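You operate a simulated robot arm through the tools that you are given. There is no shell and no other tool.

The job below is to be done with a simulated robot arm. You get a single attempt, and the scene is never put back.

## Task
Tamp the granules in the blue sagger firm, then comb grooves across them.
Fine: tamper and comb go back where they stood. Set down upright: comb.

The check looks at the end state, three seconds after you hand in, the way a careful person would. Anything else that was tipped, shoved, dropped, spilled or broken makes it a failure.

## Robot
A 7-joint arm with a fingered hand, fixed in place. Base frame: the origin is on the floor under the middle of its stand, x ahead of it, y to its left, z up; the work surface is at about z = 850. Units: mm, rad, N and s.
It reaches about 1164 mm from its shoulder. Its first joint turns from -2.897 to 2.897 rad. Payload 4.7 kg.
The TCP is the grasp point between the finger pads, 36 mm short of the fingertips. In the tool frame z runs along the fingers and y along their closing line. The gripper opens to 120 mm; its body begins 42 mm behind the TCP. The gripper is a hand of 5 fingers: y runs from the thumb to the fingers, the wrist lies at [-18, -122, -210] in the tool frame.
Orientation is told as [roll, pitch, yaw] about the base's x, y, z axes, in that order, counted from this pose: with the fingers straight down and the wrist toward the robot, the tool's x, y and z point along [0, 1, 0], [1, 0, 0] and [0, 0, -1] of the base frame.

## Interface
- The arm moves only by the tool move_arm. Its argument "rows" is a list of rows, each a list of 6 numbers: the shift along the tool's x, y, z in mm, then the turn, a rotation vector about the tool's x, y, z in rad. In form: [[dx, dy, dz, rx, ry, rz], ...]. A call has 1 to 20 rows; each row is the pose to reach, as a shift and turn from the pose commanded when the call began, along the tool's axes at that moment. Rows are played at 5 a second. More than 50 mm and 0.15 rad between two rows, and nothing of the call is played. A pose out of reach is approached as far as the arm can. The call stops where the force on the tool passes 40 N (or 10 N more than at its start, if that is more) or the arm is blocked; 0.2 s more then pass. In this call time passes only in rows, and 0.2 s behind the last. It gives the time, the measured TCP pose, the force on the tool (base axes), the opening and the grip force at its end, in the units of the frame above (readings bear some noise), with the torque about the TCP (base axes, N m) and any sound that the robot's microphone picked up.
- Cameras (640 x 400 px; columns grow to the right, rows downward): "scene" is fixed at [31.6, 509.8, 1596.4]; the picture's right is [0.35, -0.94, 0.00], its down [-0.83, -0.31, -0.47] and it looks along [0.44, 0.16, -0.88] (base axes); focal length 248 px, centre (320, 200). "wrist" rides on the gripper at [73, -91, -143] in the tool frame; the picture's right is [-0.80, 0.28, -0.53], its down [-0.53, -0.73, 0.42] and it looks along [-0.27, 0.62, 0.74] (tool axes); focal length 234 px, centre (320, 200). There is no depth. A picture from a camera that has moved, and an enlarged one, comes with that camera's place and axes in the base frame and with its lens. The place of the scene camera against the robot may be out by one fixed shift of up to 25 mm in any direction.
- get_image(camera): a new picture of that camera. No time passes.
- move_fingers(index, middle, ring, little, thumb_bend, thumb_turn): sets how far each is bent, from 0 (flat) to 100 (curled in); at 30 the hand is open as for a grip, at 70 the pads meet at the TCP. One left out holds its place. A second passes; each finger stops where it meets its share of the squeeze, and holds until it gets a number again. It is the only way to open and close the hand. It gives what a move gives, with no picture; readings hold the bend of each and the force on index, middle, ring, little, thumb and palm. thumb_turn goes from beside the hand (0) to across from the fingers (100), as for a grip.
- close_up(camera, box): a new picture of the part [left, top, right, bottom] of that camera's present view, enlarged. No time passes.
- sign_off(): hands the job in; it is judged then, once.

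Nothing tells you positions but the pictures and the camera data. Unless the task says otherwise, let go and move clear before handing in.

The tools are called after "Call:" as name(argument=value, ...) on one line, values as JSON. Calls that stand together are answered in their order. move_arm: Moves the arm, as the interface text tells. Its arguments: {"type":"object","properties":{"rows":{"type":"array"}},"required":["rows"]} The other tools are called the same way: move_fingers (index, middle, ring, little, thumb_bend, thumb_turn) moves the fingers one by one; get_image (camera) takes a picture; close_up (camera, box) takes an enlarged picture of a part of a camera's view; sign_off () hands the job in.

At the start:

```text
clock: 0.0
eef_pos: [457.4, 506.9, 1229.9]
orientation: [-0.001, -0.001, 0.001]
contact_force: [-0.1, 0.2, 0.3]
wrist_torque: [0.01, -0.02, 0.0]
opening: 119.5
grasp_force: 0.0
shape: jaw
bend: [30.0, 30.0, 30.0, 30.0, 30.0, 98.0]
finger forces: [0.0, 0.0, 0.1, 0.0, 0.0, 0.0]
```

scene: 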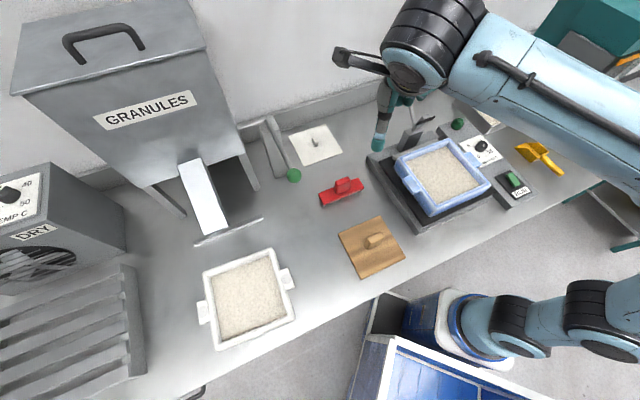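
wrist: 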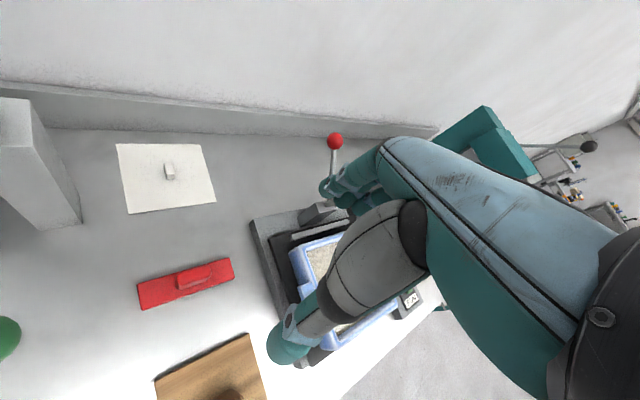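

I see a blue sagger with granules sitting on a dark stand (perhaps a shaker or press), a red bar with a handle (likely the comb), a wooden plate with a knob (likely the tamper), and a white plate with a knob. I'll look closer before moving.

Call:
close_up(camera="scene", box=[360, 80, 560, 240])

Call:
close_up(camera="scene", box=[270, 110, 420, 290])

Call:
close_up(camera="wrist", box=[100, 120, 440, 400])

Call:
close_up(camera="scene", box=[180, 100, 340, 360])

```text
2.50 times, centred on (460, 160) of scene
camera zoom: at [31.6, 509.8, 1596.4], right [0.35, -0.94, 0.0], down [-0.83, -0.31, -0.47], along [0.44, 0.16, -0.88], focal length 620 px, centre (-30, 300)
```

zoom: 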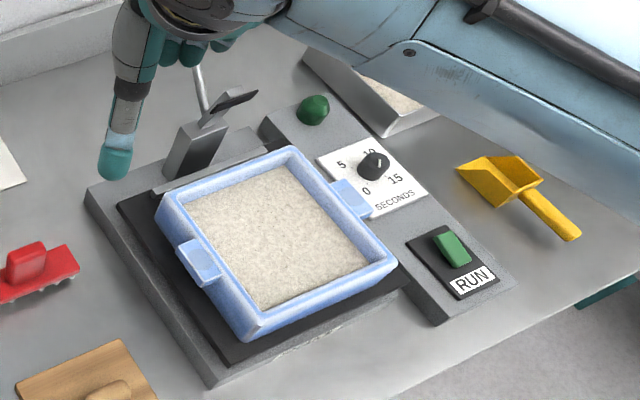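

```text
2.22 times, centred on (345, 200) of scene
camera zoom: at [31.6, 509.8, 1596.4], right [0.35, -0.94, 0.0], down [-0.83, -0.31, -0.47], along [0.44, 0.16, -0.88], focal length 551 px, centre (264, 200)
```

zoom: 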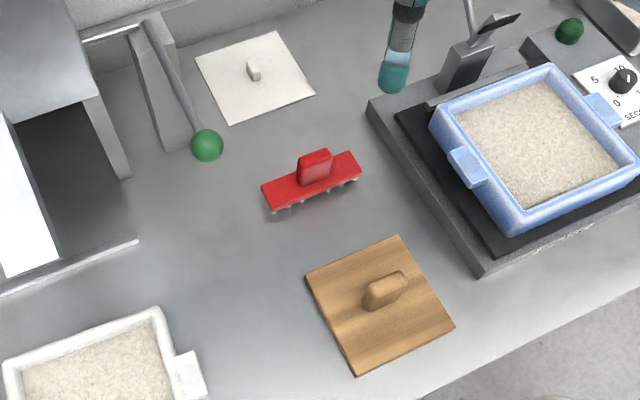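

```text
1.43 times, centred on (270, 260) of wrist
camera zoom: at [366.3, 580.7, 1374.3], right [0.28, -0.8, 0.53], down [-0.73, -0.53, -0.42], along [0.62, -0.27, -0.74], focal length 334 px, centre (391, 114)
```

zoom: 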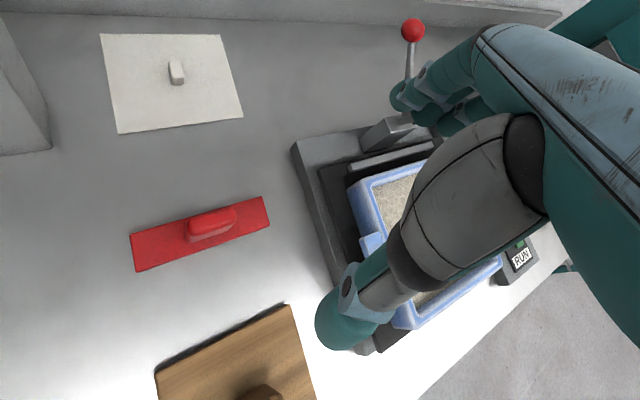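

```text
1.54 times, centred on (260, 230) of scene
camera zoom: at [31.6, 509.8, 1596.4], right [0.35, -0.94, 0.0], down [-0.83, -0.31, -0.47], along [0.44, 0.16, -0.88], focal length 381 px, centre (412, 154)
```

zoom: 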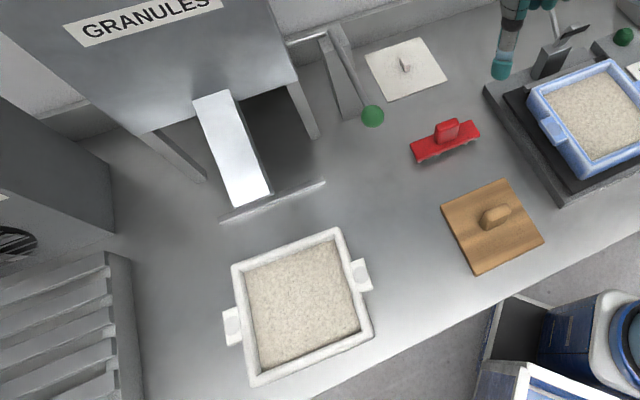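

The work area is turned about 45° to my base. The wooden tamper is near (304, 442), the red comb near (450, 583), and the blue sagger near (575, 305) on the vibrating table. I'll turn the hand 45° and go over the tamper for a clear wrist view.

Call:
move_arm(rows=[[-38.7, -18.3, 0, 0, 0, -0.131], [-77.3, -36.7, 0, 0, 0, -0.262], [-116, -55, 0, 0, 0, -0.393], [-154.7, -73.3, 0, 0, 0, -0.524], [-193.3, -91.7, 0, 0, 0, -0.654], [-232, -110, 0, 0, 0, -0.785]])

Call:
get_image(camera="wrist")

Call:
get_image(camera="scene")

```text
clock: 1.4
eef_pos: [345.3, 272.9, 1229.1]
orientation: [-0.002, 0.002, 0.787]
contact_force: [-0.1, 1.4, -1.3]
wrist_torque: [-0.09, 0.03, 0.03]
opening: 119.9
grasp_force: 0.0
shape: jaw
bend: [30.0, 30.0, 30.0, 30.0, 30.0, 98.0]
finger forces: [0.0, 0.0, 0.0, 0.0, 0.0, 0.0]
```

```text
taken
camera wrist: at [230.7, 262.0, 1373.5], right [0.77, -0.37, 0.53], down [-0.14, -0.9, -0.42], along [0.63, 0.25, -0.74], focal length 234 px, centre (320, 200)
```

wrist: 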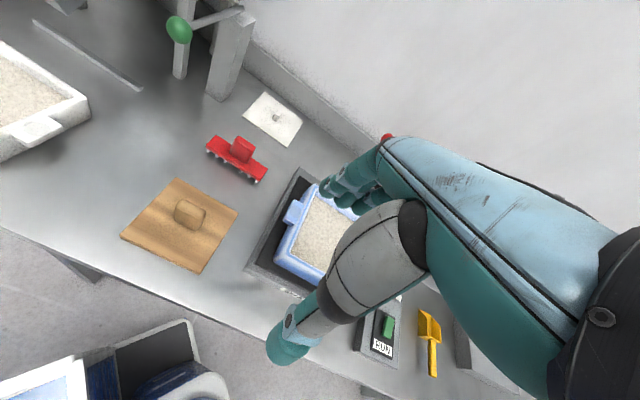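

```text
taken
```

scene: 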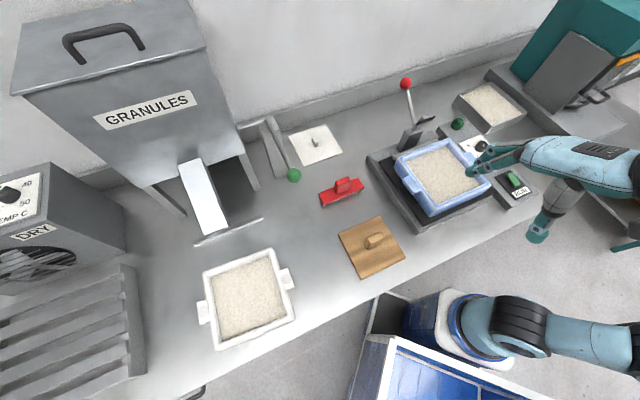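

Now I have a clear view of tamper and comb from the wrist. I'll enlarge it to measure their places and heights.

Call:
close_up(camera="wrist", box=[100, 120, 300, 280])

Call:
close_up(camera="scene", box=[310, 160, 410, 285])

Call:
close_up(camera="scene", box=[360, 70, 540, 240])

Call:
close_up(camera="wrist", box=[220, 120, 460, 390])

```text
2.50 times, centred on (200, 200) of wrist
camera zoom: at [230.7, 262.0, 1373.5], right [0.77, -0.37, 0.53], down [-0.14, -0.9, -0.42], along [0.63, 0.25, -0.74], focal length 585 px, centre (620, 200)
```

zoom: 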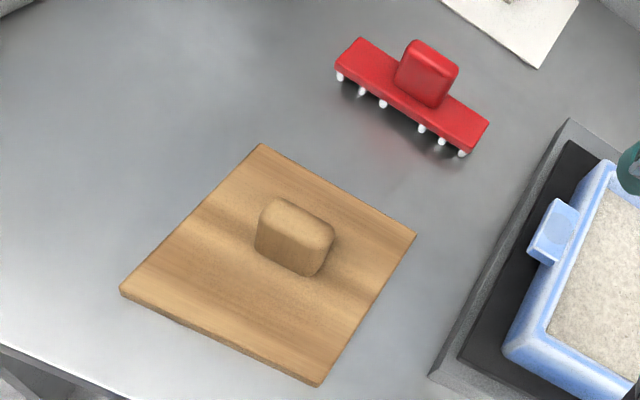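

```text
3.20 times, centred on (360, 222) of scene
camera zoom: at [31.6, 509.8, 1596.4], right [0.35, -0.94, 0.0], down [-0.83, -0.31, -0.47], along [0.44, 0.16, -0.88], focal length 793 px, centre (192, 128)
```

zoom: 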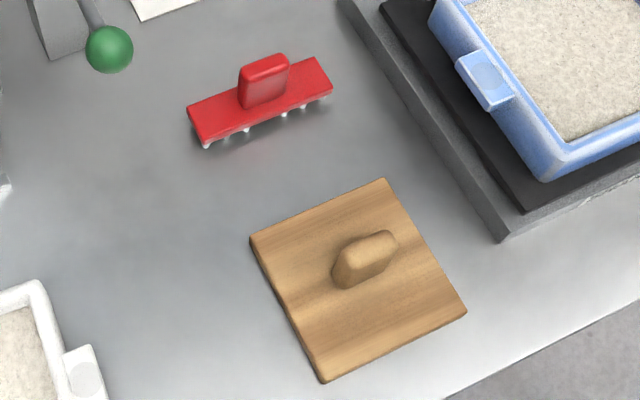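

```text
2.35 times, centred on (450, 155) of scene
camera zoom: at [31.6, 509.8, 1596.4], right [0.35, -0.94, 0.0], down [-0.83, -0.31, -0.47], along [0.44, 0.16, -0.88], focal length 583 px, centre (14, 306)
```

zoom: 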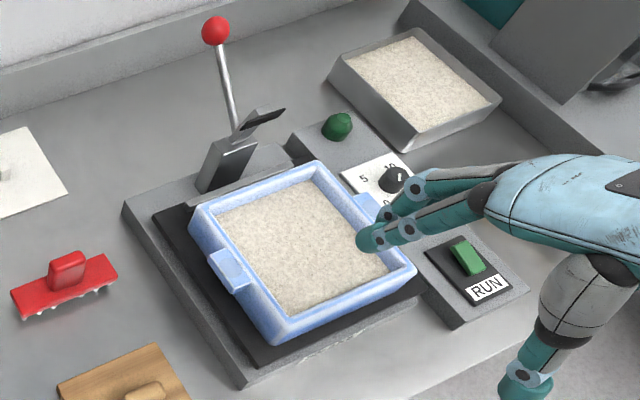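

```text
1.48 times, centred on (340, 255) of wrist
camera zoom: at [230.7, 262.0, 1373.5], right [0.77, -0.37, 0.53], down [-0.14, -0.9, -0.42], along [0.63, 0.25, -0.74], focal length 347 px, centre (290, 118)
```

zoom: 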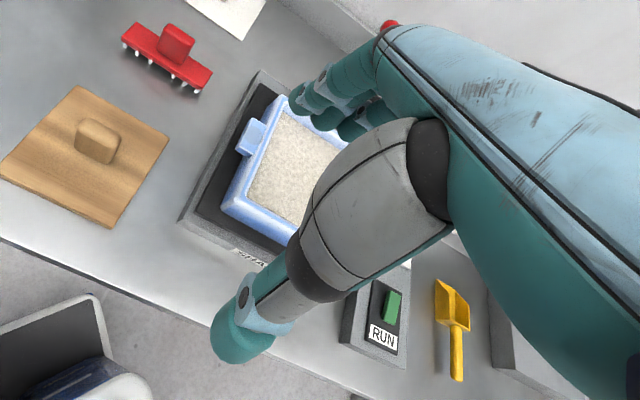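

Measuring puts the tamper's centre near (316, 435), with its square edges at 45° and its handle along the table's length. I'll zoom in on both handles to get their heights.

Call:
close_up(camera="wrist", box=[160, 180, 230, 240])

Call:
close_up(camera="wrist", box=[195, 125, 275, 190])

Call:
close_up(camera="scene", box=[350, 220, 400, 260])

Call:
close_up(camera="scene", box=[312, 165, 372, 215])

Call:
close_up(camera="scene", box=[380, 120, 510, 230])

```text
6.67 times, centred on (195, 210) of wrist
camera zoom: at [230.7, 262.0, 1373.5], right [0.77, -0.37, 0.53], down [-0.14, -0.9, -0.42], along [0.63, 0.25, -0.74], focal length 1561 px, centre (1153, 133)
```

zoom: 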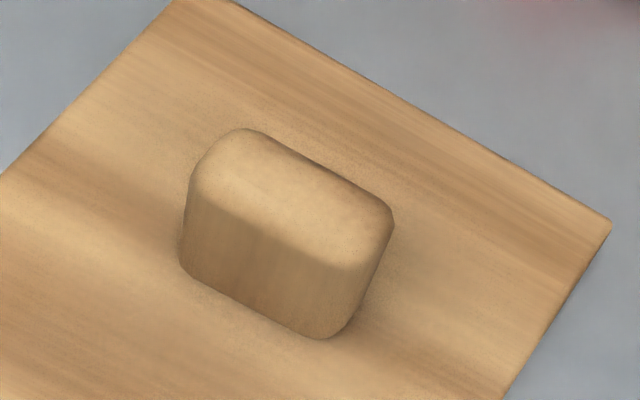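

```text
6.15 times, centred on (235, 158) of wrist
camera zoom: at [230.7, 262.0, 1373.5], right [0.77, -0.37, 0.53], down [-0.14, -0.9, -0.42], along [0.63, 0.25, -0.74], focal length 1441 px, centre (843, 462)
```

zoom: 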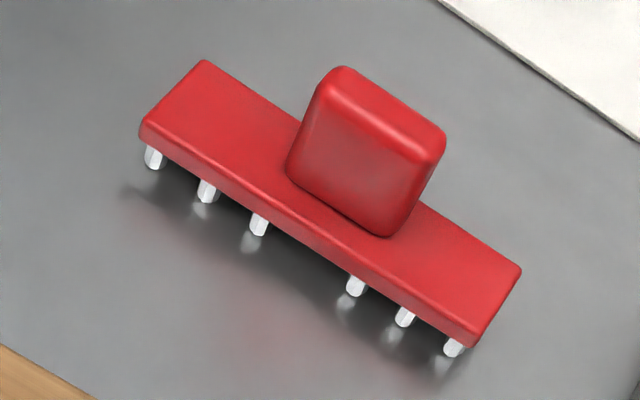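

```text
10.00 times, centred on (375, 240) of scene
camera zoom: at [31.6, 509.8, 1596.4], right [0.35, -0.94, 0.0], down [-0.83, -0.31, -0.47], along [0.44, 0.16, -0.88], focal length 2478 px, centre (-230, -200)
```

zoom: 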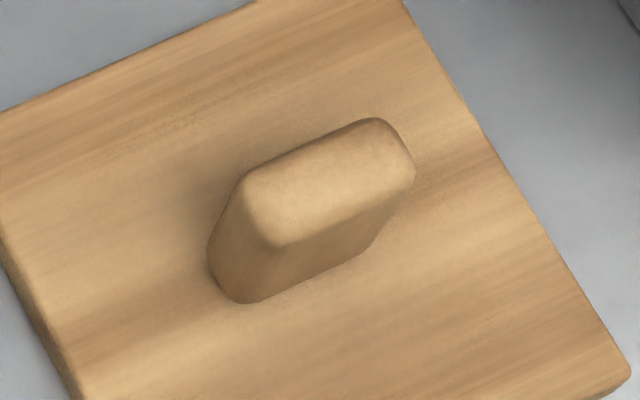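

```text
8.00 times, centred on (342, 190) of scene
camera zoom: at [31.6, 509.8, 1596.4], right [0.35, -0.94, 0.0], down [-0.83, -0.31, -0.47], along [0.44, 0.16, -0.88], focal length 1983 px, centre (144, 280)
```

zoom: 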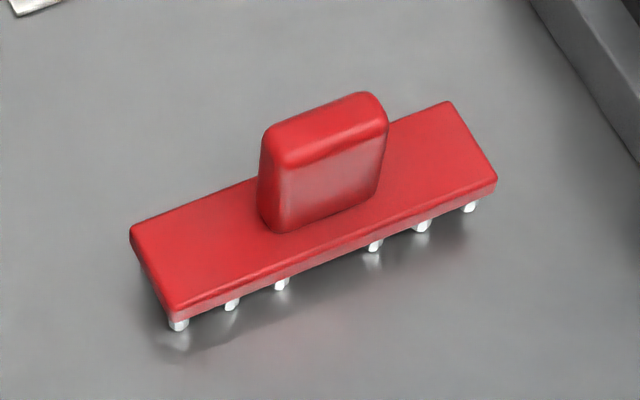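

```text
3.64 times, centred on (445, 175) of scene
camera zoom: at [31.6, 509.8, 1596.4], right [0.35, -0.94, 0.0], down [-0.83, -0.31, -0.47], along [0.44, 0.16, -0.88], focal length 901 px, centre (-134, 291)
```

zoom: 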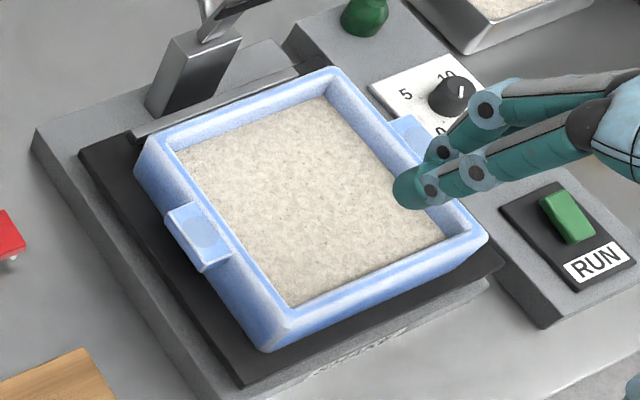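

The tamper handle is about 50 × 22 mm and 50 mm or so tall, standing on a 150 mm square plate. Next I'll move sideways to look into the blue sagger without the hand in the way.

Call:
move_arm(rows=[[-41.6, 17.5, 0, 0, 0, 0], [-83.3, 35, 0, 0, 0, 0], [-124.9, 52.5, 0, 0, 0, 0], [-166.6, 70.1, 0, 0, 0, 0], [-208.2, 87.6, 0, 0, 0, 0], [-249.9, 105.1, 0, 0, 0, 0], [-291.5, 122.6, 0, 0, 0, 0]])

Call:
get_image(camera="wrist")

Call:
close_up(camera="wrist", box=[80, 130, 280, 290])

Call:
close_up(camera="scene", box=[380, 110, 510, 220])

```text
clock: 3.0
eef_pos: [641.6, 155.7, 1233.3]
orientation: [-0.002, -0.002, 0.785]
contact_force: [-1.0, -0.4, 1.1]
wrist_torque: [-0.03, -0.09, 0.0]
opening: 119.9
grasp_force: 0.0
shape: jaw
bend: [30.0, 30.0, 30.0, 30.0, 30.0, 98.0]
finger forces: [0.0, 0.0, 0.0, 0.0, 0.1, 0.1]
```

```text
taken
camera wrist: at [525.4, 144.7, 1377.3], right [0.76, -0.37, 0.53], down [-0.14, -0.89, -0.42], along [0.63, 0.25, -0.74], focal length 234 px, centre (320, 200)
```

wrist: 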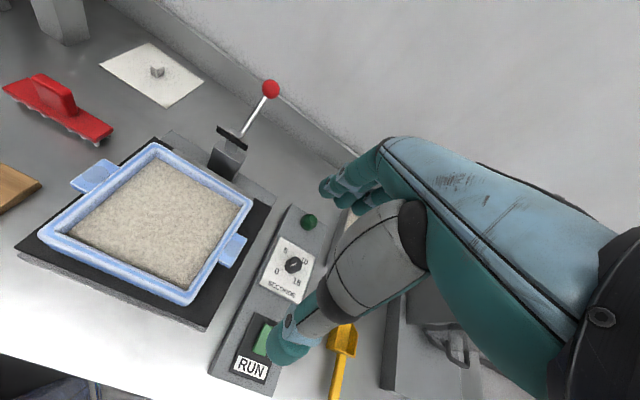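

```text
2.50 times, centred on (180, 210) of wrist
camera zoom: at [525.4, 144.7, 1377.3], right [0.76, -0.37, 0.53], down [-0.14, -0.89, -0.42], along [0.63, 0.25, -0.74], focal length 585 px, centre (670, 175)
```

zoom: 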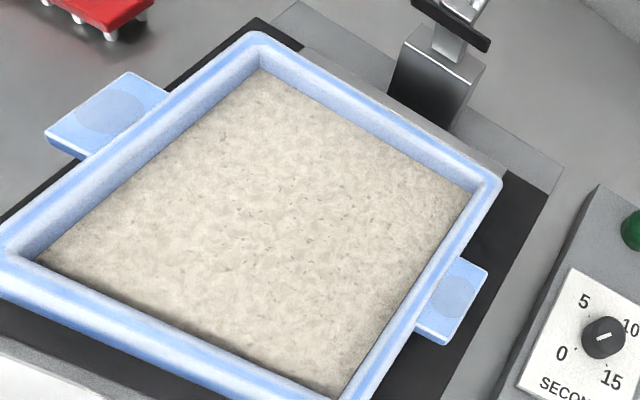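

```text
3.64 times, centred on (445, 165) of scene
camera zoom: at [31.6, 509.8, 1596.4], right [0.35, -0.94, 0.0], down [-0.83, -0.31, -0.47], along [0.44, 0.16, -0.88], focal length 901 px, centre (-134, 327)
```

zoom: 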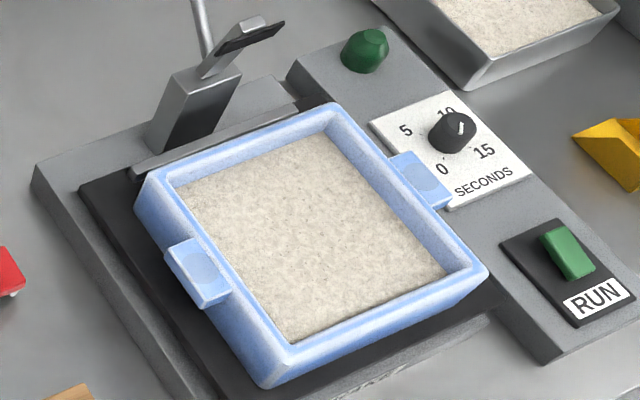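

The sagger is clear: centre near (575, 305), inside about 170 mm square, rim near z 965, granules about 20 mm lower. I'll zoom in on the comb and the clamp from this angle.

Call:
close_up(camera="wrist", box=[0, 60, 130, 160])

Call:
close_up(camera="wrist", box=[190, 70, 350, 190])

Call:
close_up(camera="wrist", box=[240, 120, 640, 380])

Call:
close_up(camera="wrist", box=[0, 200, 220, 340])

```text
4.00 times, centred on (65, 110) of wrist
camera zoom: at [525.4, 144.7, 1377.3], right [0.76, -0.37, 0.53], down [-0.14, -0.89, -0.42], along [0.63, 0.25, -0.74], focal length 937 px, centre (1340, 560)
```

zoom: 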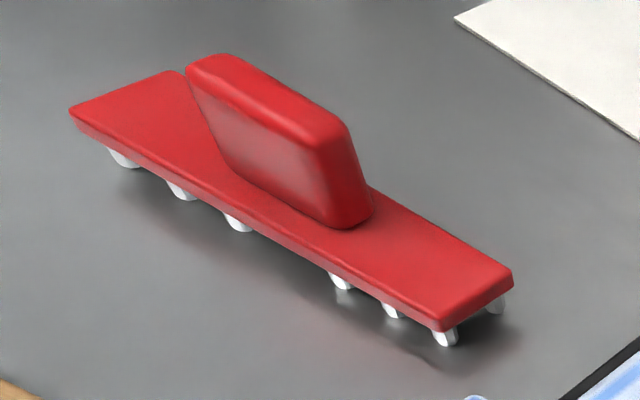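

```text
3.33 times, centred on (270, 130) of wrist
camera zoom: at [525.4, 144.7, 1377.3], right [0.76, -0.37, 0.53], down [-0.14, -0.89, -0.42], along [0.63, 0.25, -0.74], focal length 781 px, centre (487, 433)
```

zoom: 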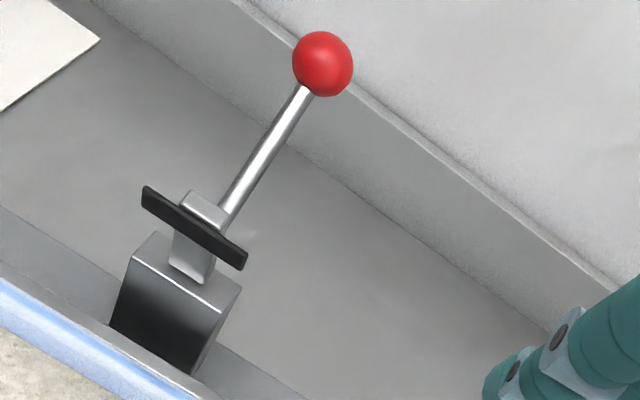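

```text
1.54 times, centred on (440, 250) of wrist
camera zoom: at [525.4, 144.7, 1377.3], right [0.76, -0.37, 0.53], down [-0.14, -0.89, -0.42], along [0.63, 0.25, -0.74], focal length 360 px, centre (135, 123)
```

zoom: 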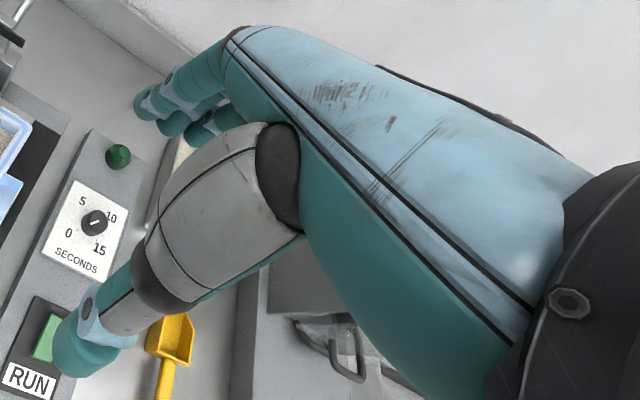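

```text
2.86 times, centred on (110, 270) of wrist
camera zoom: at [525.4, 144.7, 1377.3], right [0.76, -0.37, 0.53], down [-0.14, -0.89, -0.42], along [0.63, 0.25, -0.74], focal length 669 px, centre (920, 0)
```

zoom: 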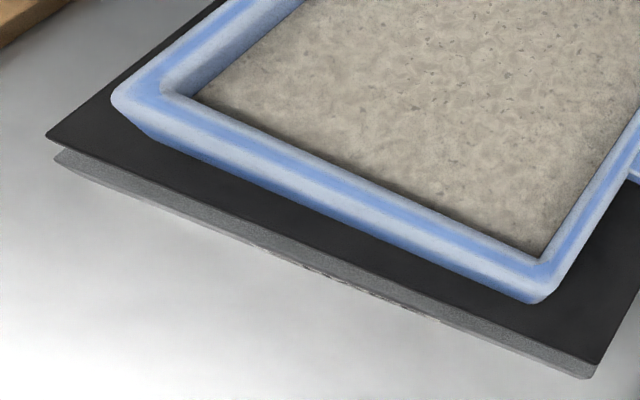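

The comb stands on two rows of short teeth along its long edges and has a block handle like the tamper's. Before going down I'll check in free air how the fingers close, to see where they lie across the handle.

Call:
move_fingers(index=58, middle=58, ring=58, little=58, thumb_bend=58)

Call:
close_up(camera="wrist", box=[240, 130, 480, 370])

Call:
close_up(camera="scene", box=[480, 130, 640, 290])

```text
clock: 4.0
eef_pos: [642.3, 156.3, 1232.4]
orientation: [0.0, 0.0, 0.787]
contact_force: [-0.6, -1.1, 0.5]
wrist_torque: [-0.05, 0.0, -0.01]
opening: 42.3
grasp_force: 0.0
shape: fingers
bend: [57.0, 57.0, 57.0, 57.0, 57.0, 98.0]
finger forces: [0.1, 0.0, 0.0, 0.0, 0.1, 0.0]
```

```text
1.67 times, centred on (360, 250) of wrist
camera zoom: at [525.9, 145.2, 1376.6], right [0.77, -0.37, 0.53], down [-0.14, -0.89, -0.42], along [0.63, 0.25, -0.74], focal length 390 px, centre (253, 117)
```

zoom: 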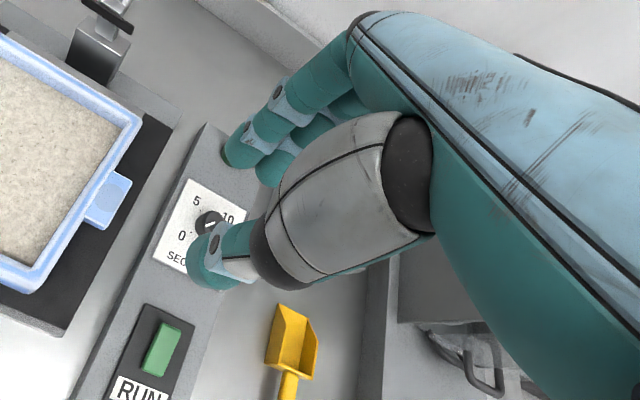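

```text
2.50 times, centred on (560, 210) of scene
camera zoom: at [31.6, 509.8, 1596.4], right [0.35, -0.94, 0.0], down [-0.83, -0.31, -0.47], along [0.44, 0.16, -0.88], focal length 620 px, centre (-280, 175)
```

zoom: 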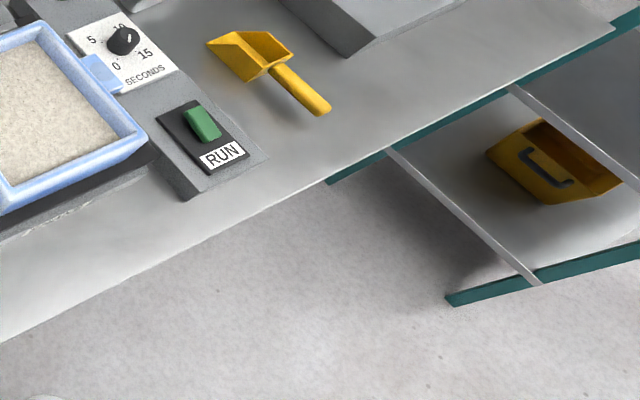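

The fingers close evenly around the TCP, with the thumb opposite the middle. I'll open again and go over the tamper, stopping well above it to check alignment.

Call:
move_fingers(index=30, middle=30, ring=30, little=30, thumb_bend=30)

Call:
move_arm(rows=[[42.8, -3.1, 0, 0, 0, 0], [85.7, -6.2, 0, 0, 0, 0], [128.5, -9.3, 0, 0, 0, 0], [171.4, -12.4, 0, 0, 0, 0], [214.2, -15.5, 0, 0, 0, 0], [257.1, -18.6, 0, 0, 0, 0], [299.9, -21.7, 0, 0, 0, 0], [342.8, -24.8, 0, 0, 0, 0], [385.6, -27.9, 0, 0, 0, 0], [428.5, -31.1, 0, 0, 0, 0], [428.5, -31.1, 40, 0, 0, 0], [428.5, -31.1, 80, 0, 0, 0], [428.5, -31.1, 120, 0, 0, 0], [428.5, -31.1, 160, 0, 0, 0], [428.5, -31.1, 200, 0, 0, 0], [428.5, -31.1, 222, 0, 0, 0]])

Call:
get_image(camera="wrist")

Call:
get_image(camera="scene")

```text
clock: 5.0
eef_pos: [641.4, 157.5, 1233.2]
orientation: [0.0, 0.001, 0.786]
contact_force: [0.1, 0.3, 0.9]
wrist_torque: [0.0, 0.01, -0.01]
opening: 121.8
grasp_force: 0.1
shape: fingers
bend: [30.0, 30.0, 30.0, 30.0, 30.0, 98.0]
finger forces: [0.0, 0.0, 0.0, 0.1, 0.1, 0.1]
```

```text
clock: 8.4
eef_pos: [315.8, 435.2, 1006.5]
orientation: [0.0, 0.0, 0.785]
contact_force: [0.4, 0.3, 0.5]
wrist_torque: [0.03, -0.03, 0.01]
opening: 122.1
grasp_force: 0.2
shape: fingers
bend: [30.0, 30.0, 30.0, 30.0, 30.0, 98.0]
finger forces: [0.1, 0.0, 0.0, 0.0, 0.0, 0.0]
```

```text
taken
camera wrist: at [200.0, 423.1, 1150.9], right [0.77, -0.37, 0.53], down [-0.14, -0.89, -0.42], along [0.63, 0.25, -0.74], focal length 234 px, centre (320, 200)
```

wrist: 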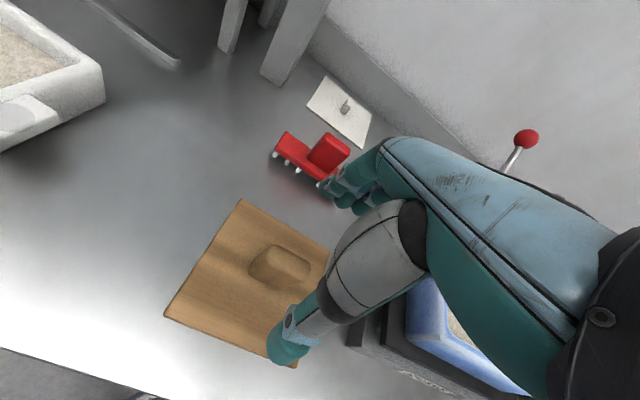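

```text
taken
```

scene: 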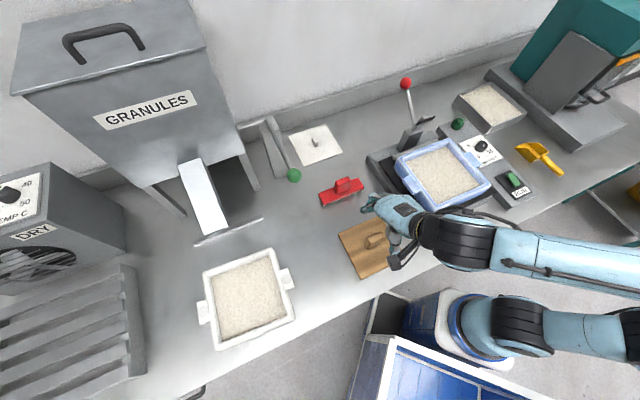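

Call:
close_up(camera="wrist", box=[150, 180, 350, 380])

Call:
close_up(camera="scene", box=[330, 180, 450, 290])

Call:
close_up(camera="wrist", box=[230, 230, 330, 300])

```text
2.00 times, centred on (250, 280) of wrist
camera zoom: at [200.0, 423.1, 1150.9], right [0.77, -0.37, 0.53], down [-0.14, -0.89, -0.42], along [0.63, 0.25, -0.74], focal length 468 px, centre (460, 40)
```

zoom: 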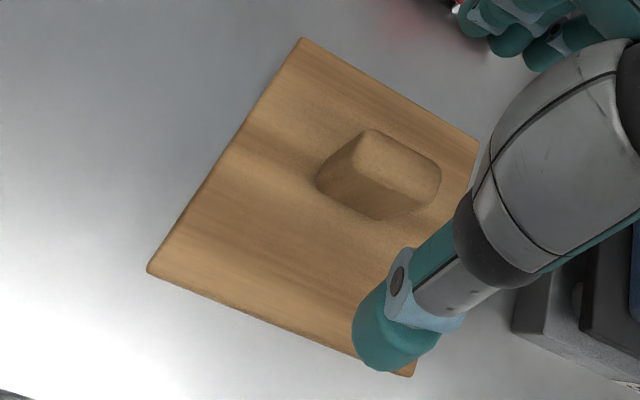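

```text
3.64 times, centred on (390, 235) of scene
camera zoom: at [31.6, 509.8, 1596.4], right [0.35, -0.94, 0.0], down [-0.83, -0.31, -0.47], along [0.44, 0.16, -0.88], focal length 901 px, centre (66, 73)
```

zoom: 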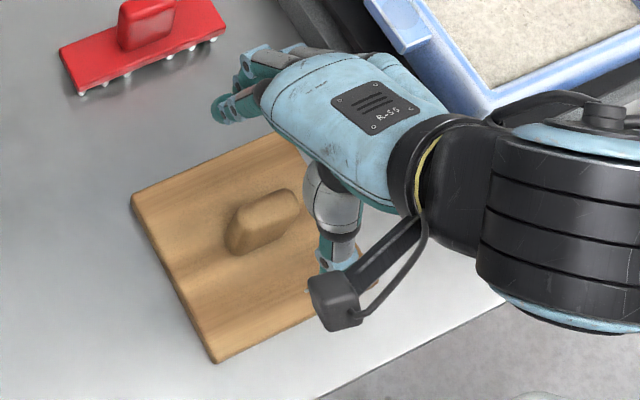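

```text
5.71 times, centred on (280, 265) of wrist
camera zoom: at [200.0, 423.1, 1150.9], right [0.77, -0.37, 0.53], down [-0.14, -0.89, -0.42], along [0.63, 0.25, -0.74], focal length 1338 px, centre (549, -171)
```

zoom: 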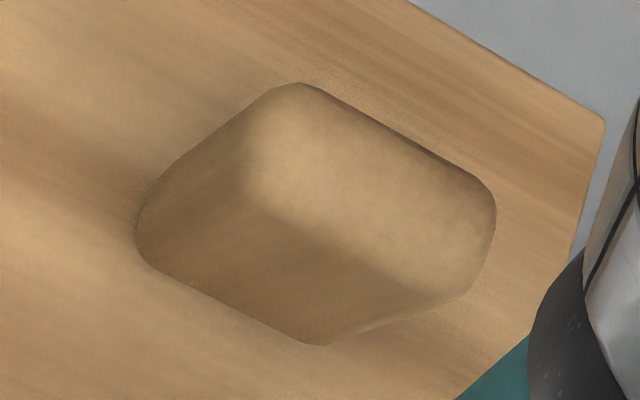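

Handle and plate line up: the handle centre is at about (317, 435.5), its top near z 925, and the plate top near z 865. I'll come straight down so the pads straddle the handle with the fingertips just above the plate.

Call:
move_arm(rows=[[-0.6, 1, 25, 0, 0, 0], [-0.6, 1, 50, 0, 0, 0], [-0.6, 1, 70, 0, 0, 0], [-0.6, 1, 85, 0, 0, 0], [-0.6, 1, 92, 0, 0, 0], [-0.6, 1, 96, 0, 0, 0]])

Call:
get_image(camera="wrist")

Call:
close_up(camera="scene", box=[330, 180, 450, 290])

```text
clock: 9.8
eef_pos: [316.5, 435.0, 912.5]
orientation: [-0.001, 0.0, 0.785]
contact_force: [-0.3, -0.1, 0.6]
wrist_torque: [-0.03, -0.01, 0.0]
opening: 121.8
grasp_force: 0.0
shape: fingers
bend: [30.0, 30.0, 30.0, 30.0, 30.0, 98.0]
finger forces: [0.1, 0.1, 0.0, 0.0, 0.0, 0.0]
```

```text
taken
camera wrist: at [200.2, 425.0, 1056.3], right [0.77, -0.37, 0.53], down [-0.14, -0.89, -0.42], along [0.63, 0.25, -0.74], focal length 234 px, centre (320, 200)
```

wrist: 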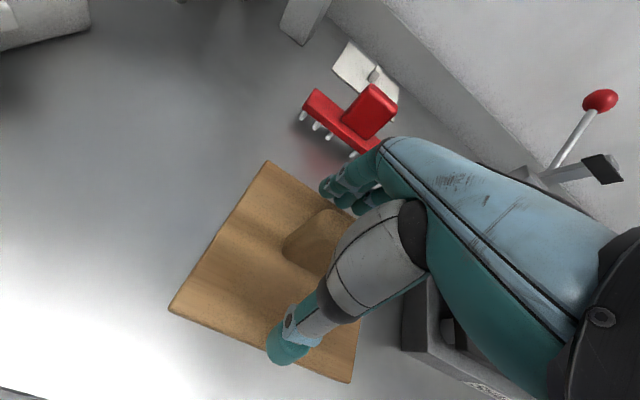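

```text
3.64 times, centred on (390, 235) of scene
camera zoom: at [31.6, 509.8, 1596.4], right [0.35, -0.94, 0.0], down [-0.83, -0.31, -0.47], along [0.44, 0.16, -0.88], focal length 901 px, centre (66, 73)
```

zoom: 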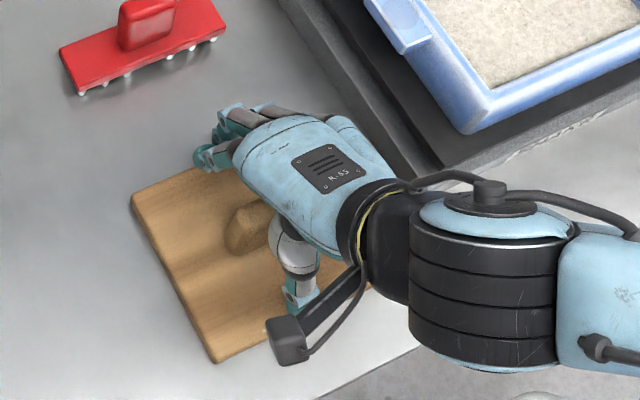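

The hand straddles the handle with no contact. I'll close in steps and read the finger forces.

Call:
move_fingers(index=60, middle=60, ring=60, little=60, thumb_bend=60)

Call:
close_up(camera="wrist", box=[230, 150, 430, 380])

Call:
close_up(camera="scene", box=[340, 190, 430, 280])

```text
clock: 10.8
eef_pos: [315.7, 435.8, 913.1]
orientation: [0.0, 0.0, 0.785]
contact_force: [-0.7, 0.5, 0.3]
wrist_torque: [-0.01, 0.0, 0.04]
opening: 33.6
grasp_force: 0.1
shape: fingers
bend: [60.0, 60.0, 60.0, 60.0, 60.0, 98.0]
finger forces: [0.1, 0.0, 0.0, 0.0, 0.0, 0.1]
```

```text
1.74 times, centred on (330, 265) of wrist
camera zoom: at [200.2, 425.0, 1056.5], right [0.77, -0.37, 0.53], down [-0.14, -0.89, -0.42], along [0.63, 0.25, -0.74], focal length 407 px, centre (303, 87)
```

zoom: 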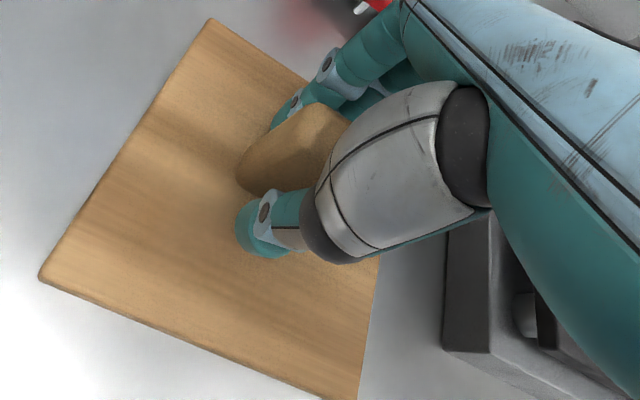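

```text
4.44 times, centred on (385, 235) of scene
camera zoom: at [31.6, 509.8, 1596.4], right [0.35, -0.94, 0.0], down [-0.83, -0.31, -0.47], along [0.44, 0.16, -0.88], focal length 1102 px, centre (31, 44)
```

zoom: 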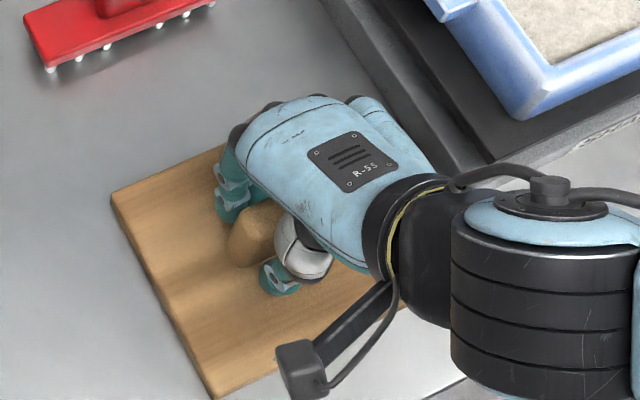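

The pads straddle the handle with the thumb opposite its middle. Squeezing now.

Call:
move_fingers(index=72, middle=76, ring=76, little=72, thumb_bend=76)

```text
clock: 11.8
eef_pos: [316.6, 436.6, 912.5]
orientation: [0.0, -0.001, 0.784]
contact_force: [-0.1, 0.7, 0.6]
wrist_torque: [-0.01, -0.01, -0.01]
opening: 21.9
grasp_force: 16.1
shape: fingers
bend: [63.0, 68.0, 76.0, 72.0, 66.0, 95.0]
finger forces: [10.2, 6.0, 0.0, 0.1, 16.2, 0.1]
```

Only the index, middle and thumb carry the handle; ring and little passed beside it. I'll look before deciding whether to re-grip.

Call:
close_up(camera="wrist", box=[230, 150, 430, 380])

Call:
close_up(camera="scene", box=[350, 200, 410, 260])

```text
1.74 times, centred on (330, 265) of wrist
camera zoom: at [200.2, 425.1, 1056.4], right [0.77, -0.37, 0.53], down [-0.14, -0.89, -0.42], along [0.63, 0.25, -0.74], focal length 407 px, centre (303, 87)
```

zoom: 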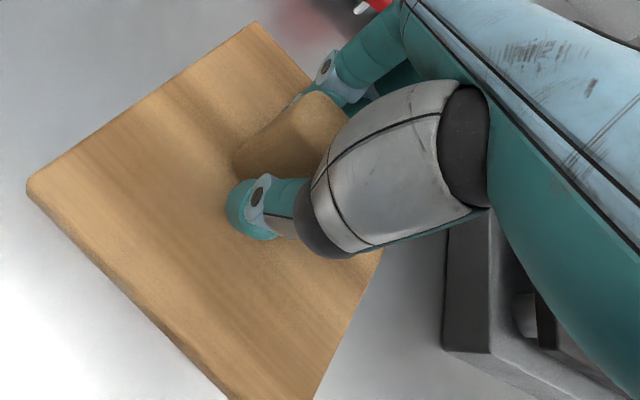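

```text
6.67 times, centred on (380, 230) of scene
camera zoom: at [31.6, 509.8, 1596.4], right [0.35, -0.94, 0.0], down [-0.83, -0.31, -0.47], along [0.44, 0.16, -0.88], focal length 1652 px, centre (-80, 0)
```

zoom: 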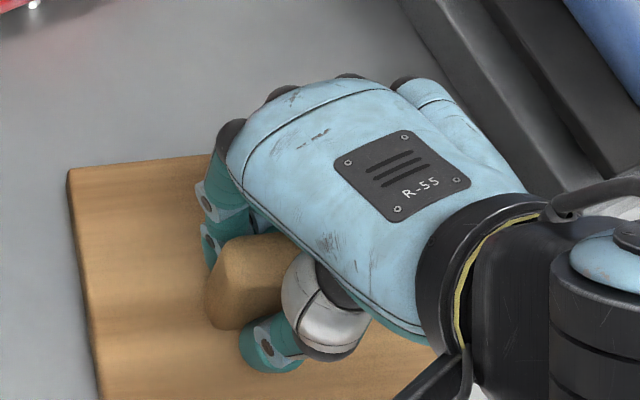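

The squeeze turned the tamper about 18° on the table, because the middle finger kept pushing past the thumb line. I'll let go, rise, and measure how it stands now before re-gripping with matched finger positions.

Call:
move_fingers(index=30, middle=30, ring=30, little=30, thumb_bend=30)

Call:
move_arm(rows=[[0, 0, -20, 0, 0, 0], [0, 0, -45, 0, 0, 0], [0, 0, -70, 0, 0, 0], [0, 0, -96, 0, 0, 0]])

Call:
close_up(camera="wrist", box=[130, 180, 350, 380])

Call:
close_up(camera="scene", box=[310, 160, 440, 290])

```text
clock: 12.8
eef_pos: [315.6, 438.0, 912.6]
orientation: [0.001, 0.0, 0.785]
contact_force: [0.8, 0.2, -1.2]
wrist_torque: [-0.01, -0.01, -0.03]
opening: 121.8
grasp_force: 0.1
shape: fingers
bend: [30.0, 30.0, 30.0, 30.0, 30.0, 97.0]
finger forces: [0.0, 0.1, 0.0, 0.1, 0.0, 0.1]
```

```text
clock: 13.8
eef_pos: [315.4, 435.1, 1005.6]
orientation: [-0.001, 0.002, 0.784]
contact_force: [0.3, 0.3, -0.2]
wrist_torque: [0.01, -0.06, 0.01]
opening: 121.8
grasp_force: 0.2
shape: fingers
bend: [30.0, 30.0, 30.0, 30.0, 30.0, 97.0]
finger forces: [0.1, 0.1, 0.1, 0.0, 0.0, 0.0]
```

```text
2.00 times, centred on (240, 280) of wrist
camera zoom: at [199.2, 424.3, 1150.4], right [0.77, -0.37, 0.53], down [-0.14, -0.89, -0.42], along [0.63, 0.25, -0.74], focal length 468 px, centre (480, 40)
```

zoom: 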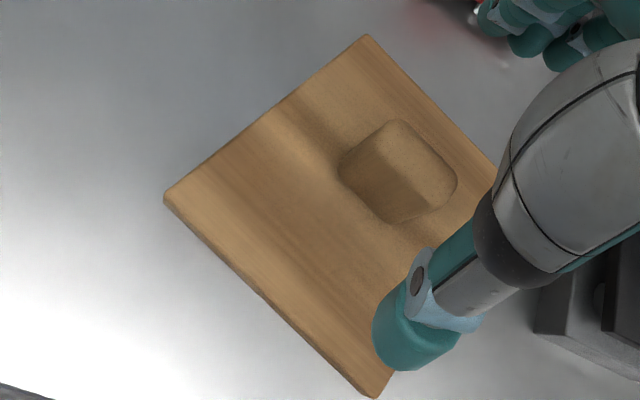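

```text
3.08 times, centred on (375, 225) of scene
camera zoom: at [31.6, 509.8, 1596.4], right [0.35, -0.94, 0.0], down [-0.83, -0.31, -0.47], along [0.44, 0.16, -0.88], focal length 763 px, centre (151, 123)
```

zoom: 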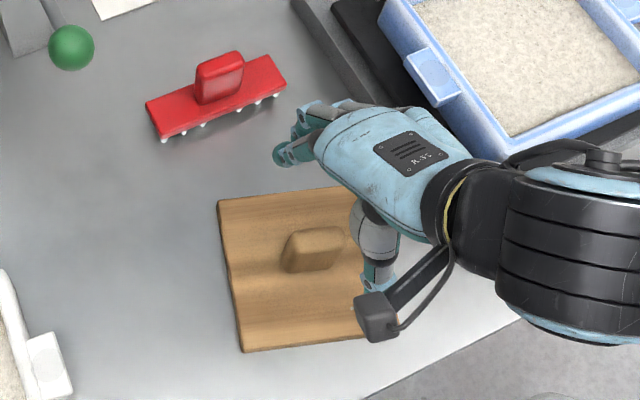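

The tamper is now centred near (315, 439.5), turned −17.5° from where it stood; I've recorded the original as (317, 435.4) at 45°. I'll turn the hand to match the handle, go down a little lower, and close gently with matched fingers.

Call:
move_arm(rows=[[0.3, 0.6, 15, 0, 0, 0.1], [0.7, 1.2, 30, 0, 0, 0.2], [0.7, 1.7, 45, 0, 0, 0.305], [0.7, 1.7, 65, 0, 0, 0.305], [0.7, 1.7, 80, 0, 0, 0.305], [0.7, 1.7, 90, 0, 0, 0.305], [0.7, 1.7, 98, 0, 0, 0.305]])

Call:
move_fingers(index=60, middle=60, ring=45, little=45, thumb_bend=60)

Call:
close_up(camera="wrist", box=[230, 150, 430, 380])

Call:
close_up(camera="scene", box=[340, 190, 430, 280])

```text
clock: 15.4
eef_pos: [316.7, 440.3, 910.4]
orientation: [-0.001, 0.0, 0.479]
contact_force: [-0.1, 0.7, -0.4]
wrist_torque: [-0.01, 0.02, 0.02]
opening: 122.0
grasp_force: 0.0
shape: fingers
bend: [30.0, 30.0, 30.0, 30.0, 30.0, 97.0]
finger forces: [0.0, 0.1, 0.0, 0.0, 0.0, 0.0]
```

```text
clock: 16.4
eef_pos: [317.1, 439.3, 910.4]
orientation: [0.0, 0.001, 0.478]
contact_force: [0.3, 0.6, 3.1]
wrist_torque: [0.04, -0.09, 0.0]
opening: 33.7
grasp_force: 0.8
shape: fingers
bend: [60.0, 59.0, 45.0, 45.0, 60.0, 97.0]
finger forces: [0.1, 1.7, 0.1, 0.0, 0.1, 0.0]
```

```text
1.74 times, centred on (330, 265) of wrist
camera zoom: at [202.2, 463.2, 1054.5], right [0.62, -0.58, 0.53], down [-0.4, -0.81, -0.42], along [0.67, 0.05, -0.74], focal length 407 px, centre (303, 87)
```

zoom: 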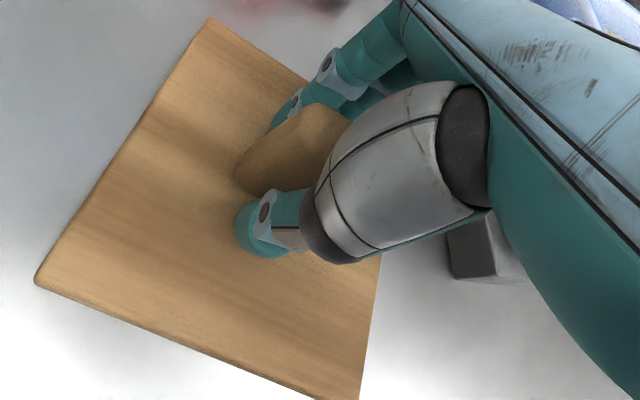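

```text
4.44 times, centred on (385, 235) of scene
camera zoom: at [31.6, 509.8, 1596.4], right [0.35, -0.94, 0.0], down [-0.83, -0.31, -0.47], along [0.44, 0.16, -0.88], focal length 1102 px, centre (31, 44)
```

zoom: 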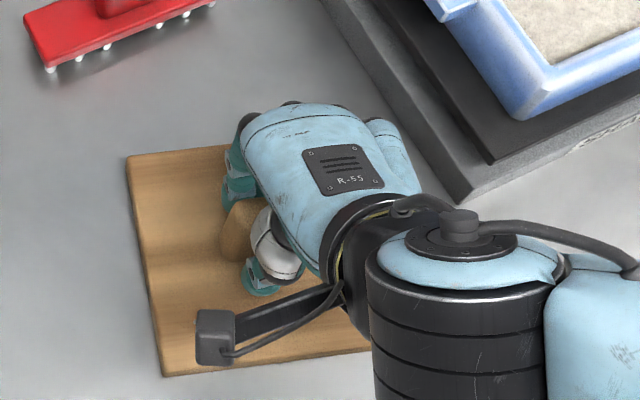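

A small upward force shows the longer middle finger just touches the plate. I'll rise 4 mm and then close on the handle.

Call:
move_arm(rows=[[0, -1, -2, 0, 0, 0], [0, -1, -4, 0, 0, 0]])

Call:
move_fingers(index=63, middle=63, ring=45, little=45, thumb_bend=63)

Call:
close_up(camera="wrist", box=[230, 150, 430, 380])

```text
clock: 17.0
eef_pos: [316.3, 439.0, 914.8]
orientation: [-0.001, 0.0, 0.479]
contact_force: [-0.5, 0.1, -0.7]
wrist_torque: [-0.03, 0.0, 0.01]
opening: 33.8
grasp_force: 0.0
shape: fingers
bend: [60.0, 60.0, 45.0, 45.0, 60.0, 97.0]
finger forces: [0.0, 0.0, 0.1, 0.0, 0.0, 0.1]
```

```text
clock: 18.0
eef_pos: [314.6, 438.0, 916.1]
orientation: [-0.001, -0.001, 0.48]
contact_force: [-1.6, -0.4, -0.2]
wrist_torque: [-0.03, 0.06, 0.02]
opening: 26.8
grasp_force: 0.5
shape: fingers
bend: [63.0, 63.0, 45.0, 45.0, 62.0, 97.0]
finger forces: [0.0, 0.0, 0.0, 0.0, 1.2, 0.0]
```

```text
1.74 times, centred on (330, 265) of wrist
camera zoom: at [201.6, 462.2, 1059.3], right [0.62, -0.58, 0.53], down [-0.4, -0.81, -0.42], along [0.67, 0.05, -0.74], focal length 407 px, centre (303, 87)
```

zoom: 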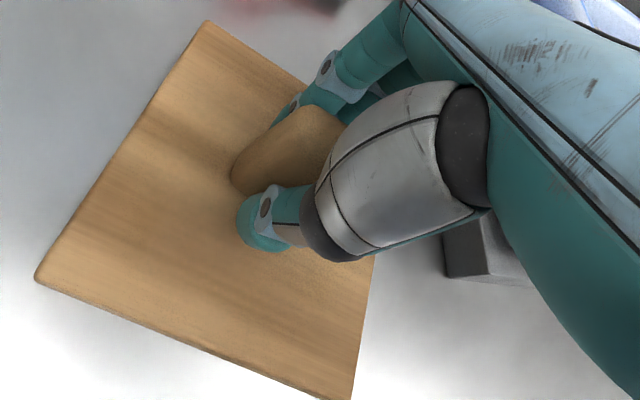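

The thumb is touching lightly while the fingers are still just clear. I'll bring index and middle in a bit, evenly.

Call:
move_fingers(index=65, middle=65)

```text
clock: 19.0
eef_pos: [315.1, 438.5, 914.9]
orientation: [0.001, -0.001, 0.481]
contact_force: [-0.2, 0.0, 0.5]
wrist_torque: [0.03, -0.02, 0.04]
opening: 24.7
grasp_force: 1.7
shape: fingers
bend: [64.0, 64.0, 45.0, 45.0, 62.0, 97.0]
finger forces: [0.7, 0.8, 0.1, 0.0, 1.2, 0.0]
```

All three are touching at equal bends, so the handle is square in the hand and about 24.5 mm thick. I'll raise the squeeze gradually, keeping the middle finger gentler so the handle doesn't twist.

Call:
move_fingers(index=69, middle=67, thumb_bend=67)

```text
clock: 20.0
eef_pos: [315.5, 439.7, 914.5]
orientation: [-0.001, 0.0, 0.479]
contact_force: [0.6, -0.2, -0.2]
wrist_torque: [0.01, -0.03, 0.04]
opening: 22.9
grasp_force: 4.5
shape: fingers
bend: [65.0, 65.0, 45.0, 45.0, 63.0, 97.0]
finger forces: [3.3, 2.0, 0.0, 0.0, 4.7, 0.0]
```

Balanced with no twist. I'll go further in the same proportion.

Call:
move_fingers(index=77, middle=71.5, thumb_bend=76)

Call:
close_up(camera="wrist", box=[230, 150, 430, 380])

```text
clock: 21.0
eef_pos: [316.0, 437.9, 915.4]
orientation: [0.001, 0.0, 0.481]
contact_force: [-0.3, 0.2, 0.4]
wrist_torque: [-0.02, -0.03, -0.01]
opening: 21.5
grasp_force: 14.2
shape: fingers
bend: [63.0, 67.0, 45.0, 45.0, 66.0, 96.0]
finger forces: [10.4, 4.0, 0.0, 0.0, 14.3, 0.0]
```

```text
1.74 times, centred on (330, 265) of wrist
camera zoom: at [201.7, 462.3, 1059.2], right [0.62, -0.58, 0.53], down [-0.4, -0.81, -0.42], along [0.67, 0.05, -0.74], focal length 407 px, centre (303, 87)
```

zoom: 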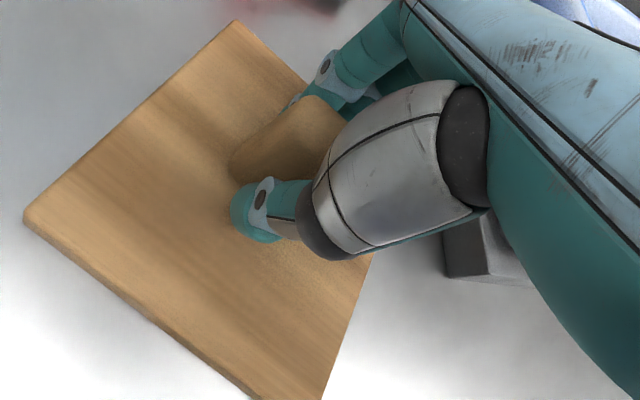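

The handle twisted a bit again as the thumb outweighed the index. I'll trim: less middle and thumb, slightly more index, to bring it square.

Call:
move_fingers(index=80, middle=68.5, thumb_bend=74)

Call:
close_up(camera="wrist", box=[230, 150, 430, 380])

```text
clock: 22.0
eef_pos: [315.2, 438.3, 915.9]
orientation: [0.001, 0.0, 0.48]
contact_force: [-0.1, -0.9, -0.6]
wrist_torque: [0.02, -0.03, -0.03]
opening: 21.7
grasp_force: 12.0
shape: fingers
bend: [64.0, 66.0, 45.0, 45.0, 66.0, 96.0]
finger forces: [9.4, 2.4, 0.0, 0.1, 11.8, 0.0]
```

```text
1.74 times, centred on (330, 265) of wrist
camera zoom: at [201.7, 462.3, 1059.3], right [0.62, -0.58, 0.53], down [-0.4, -0.81, -0.42], along [0.67, 0.05, -0.74], focal length 407 px, centre (303, 87)
```

zoom: 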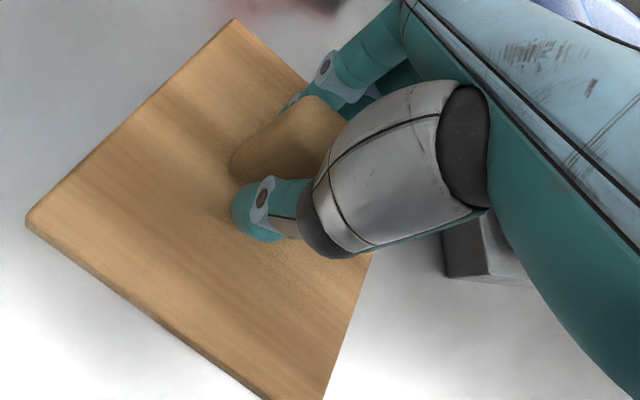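

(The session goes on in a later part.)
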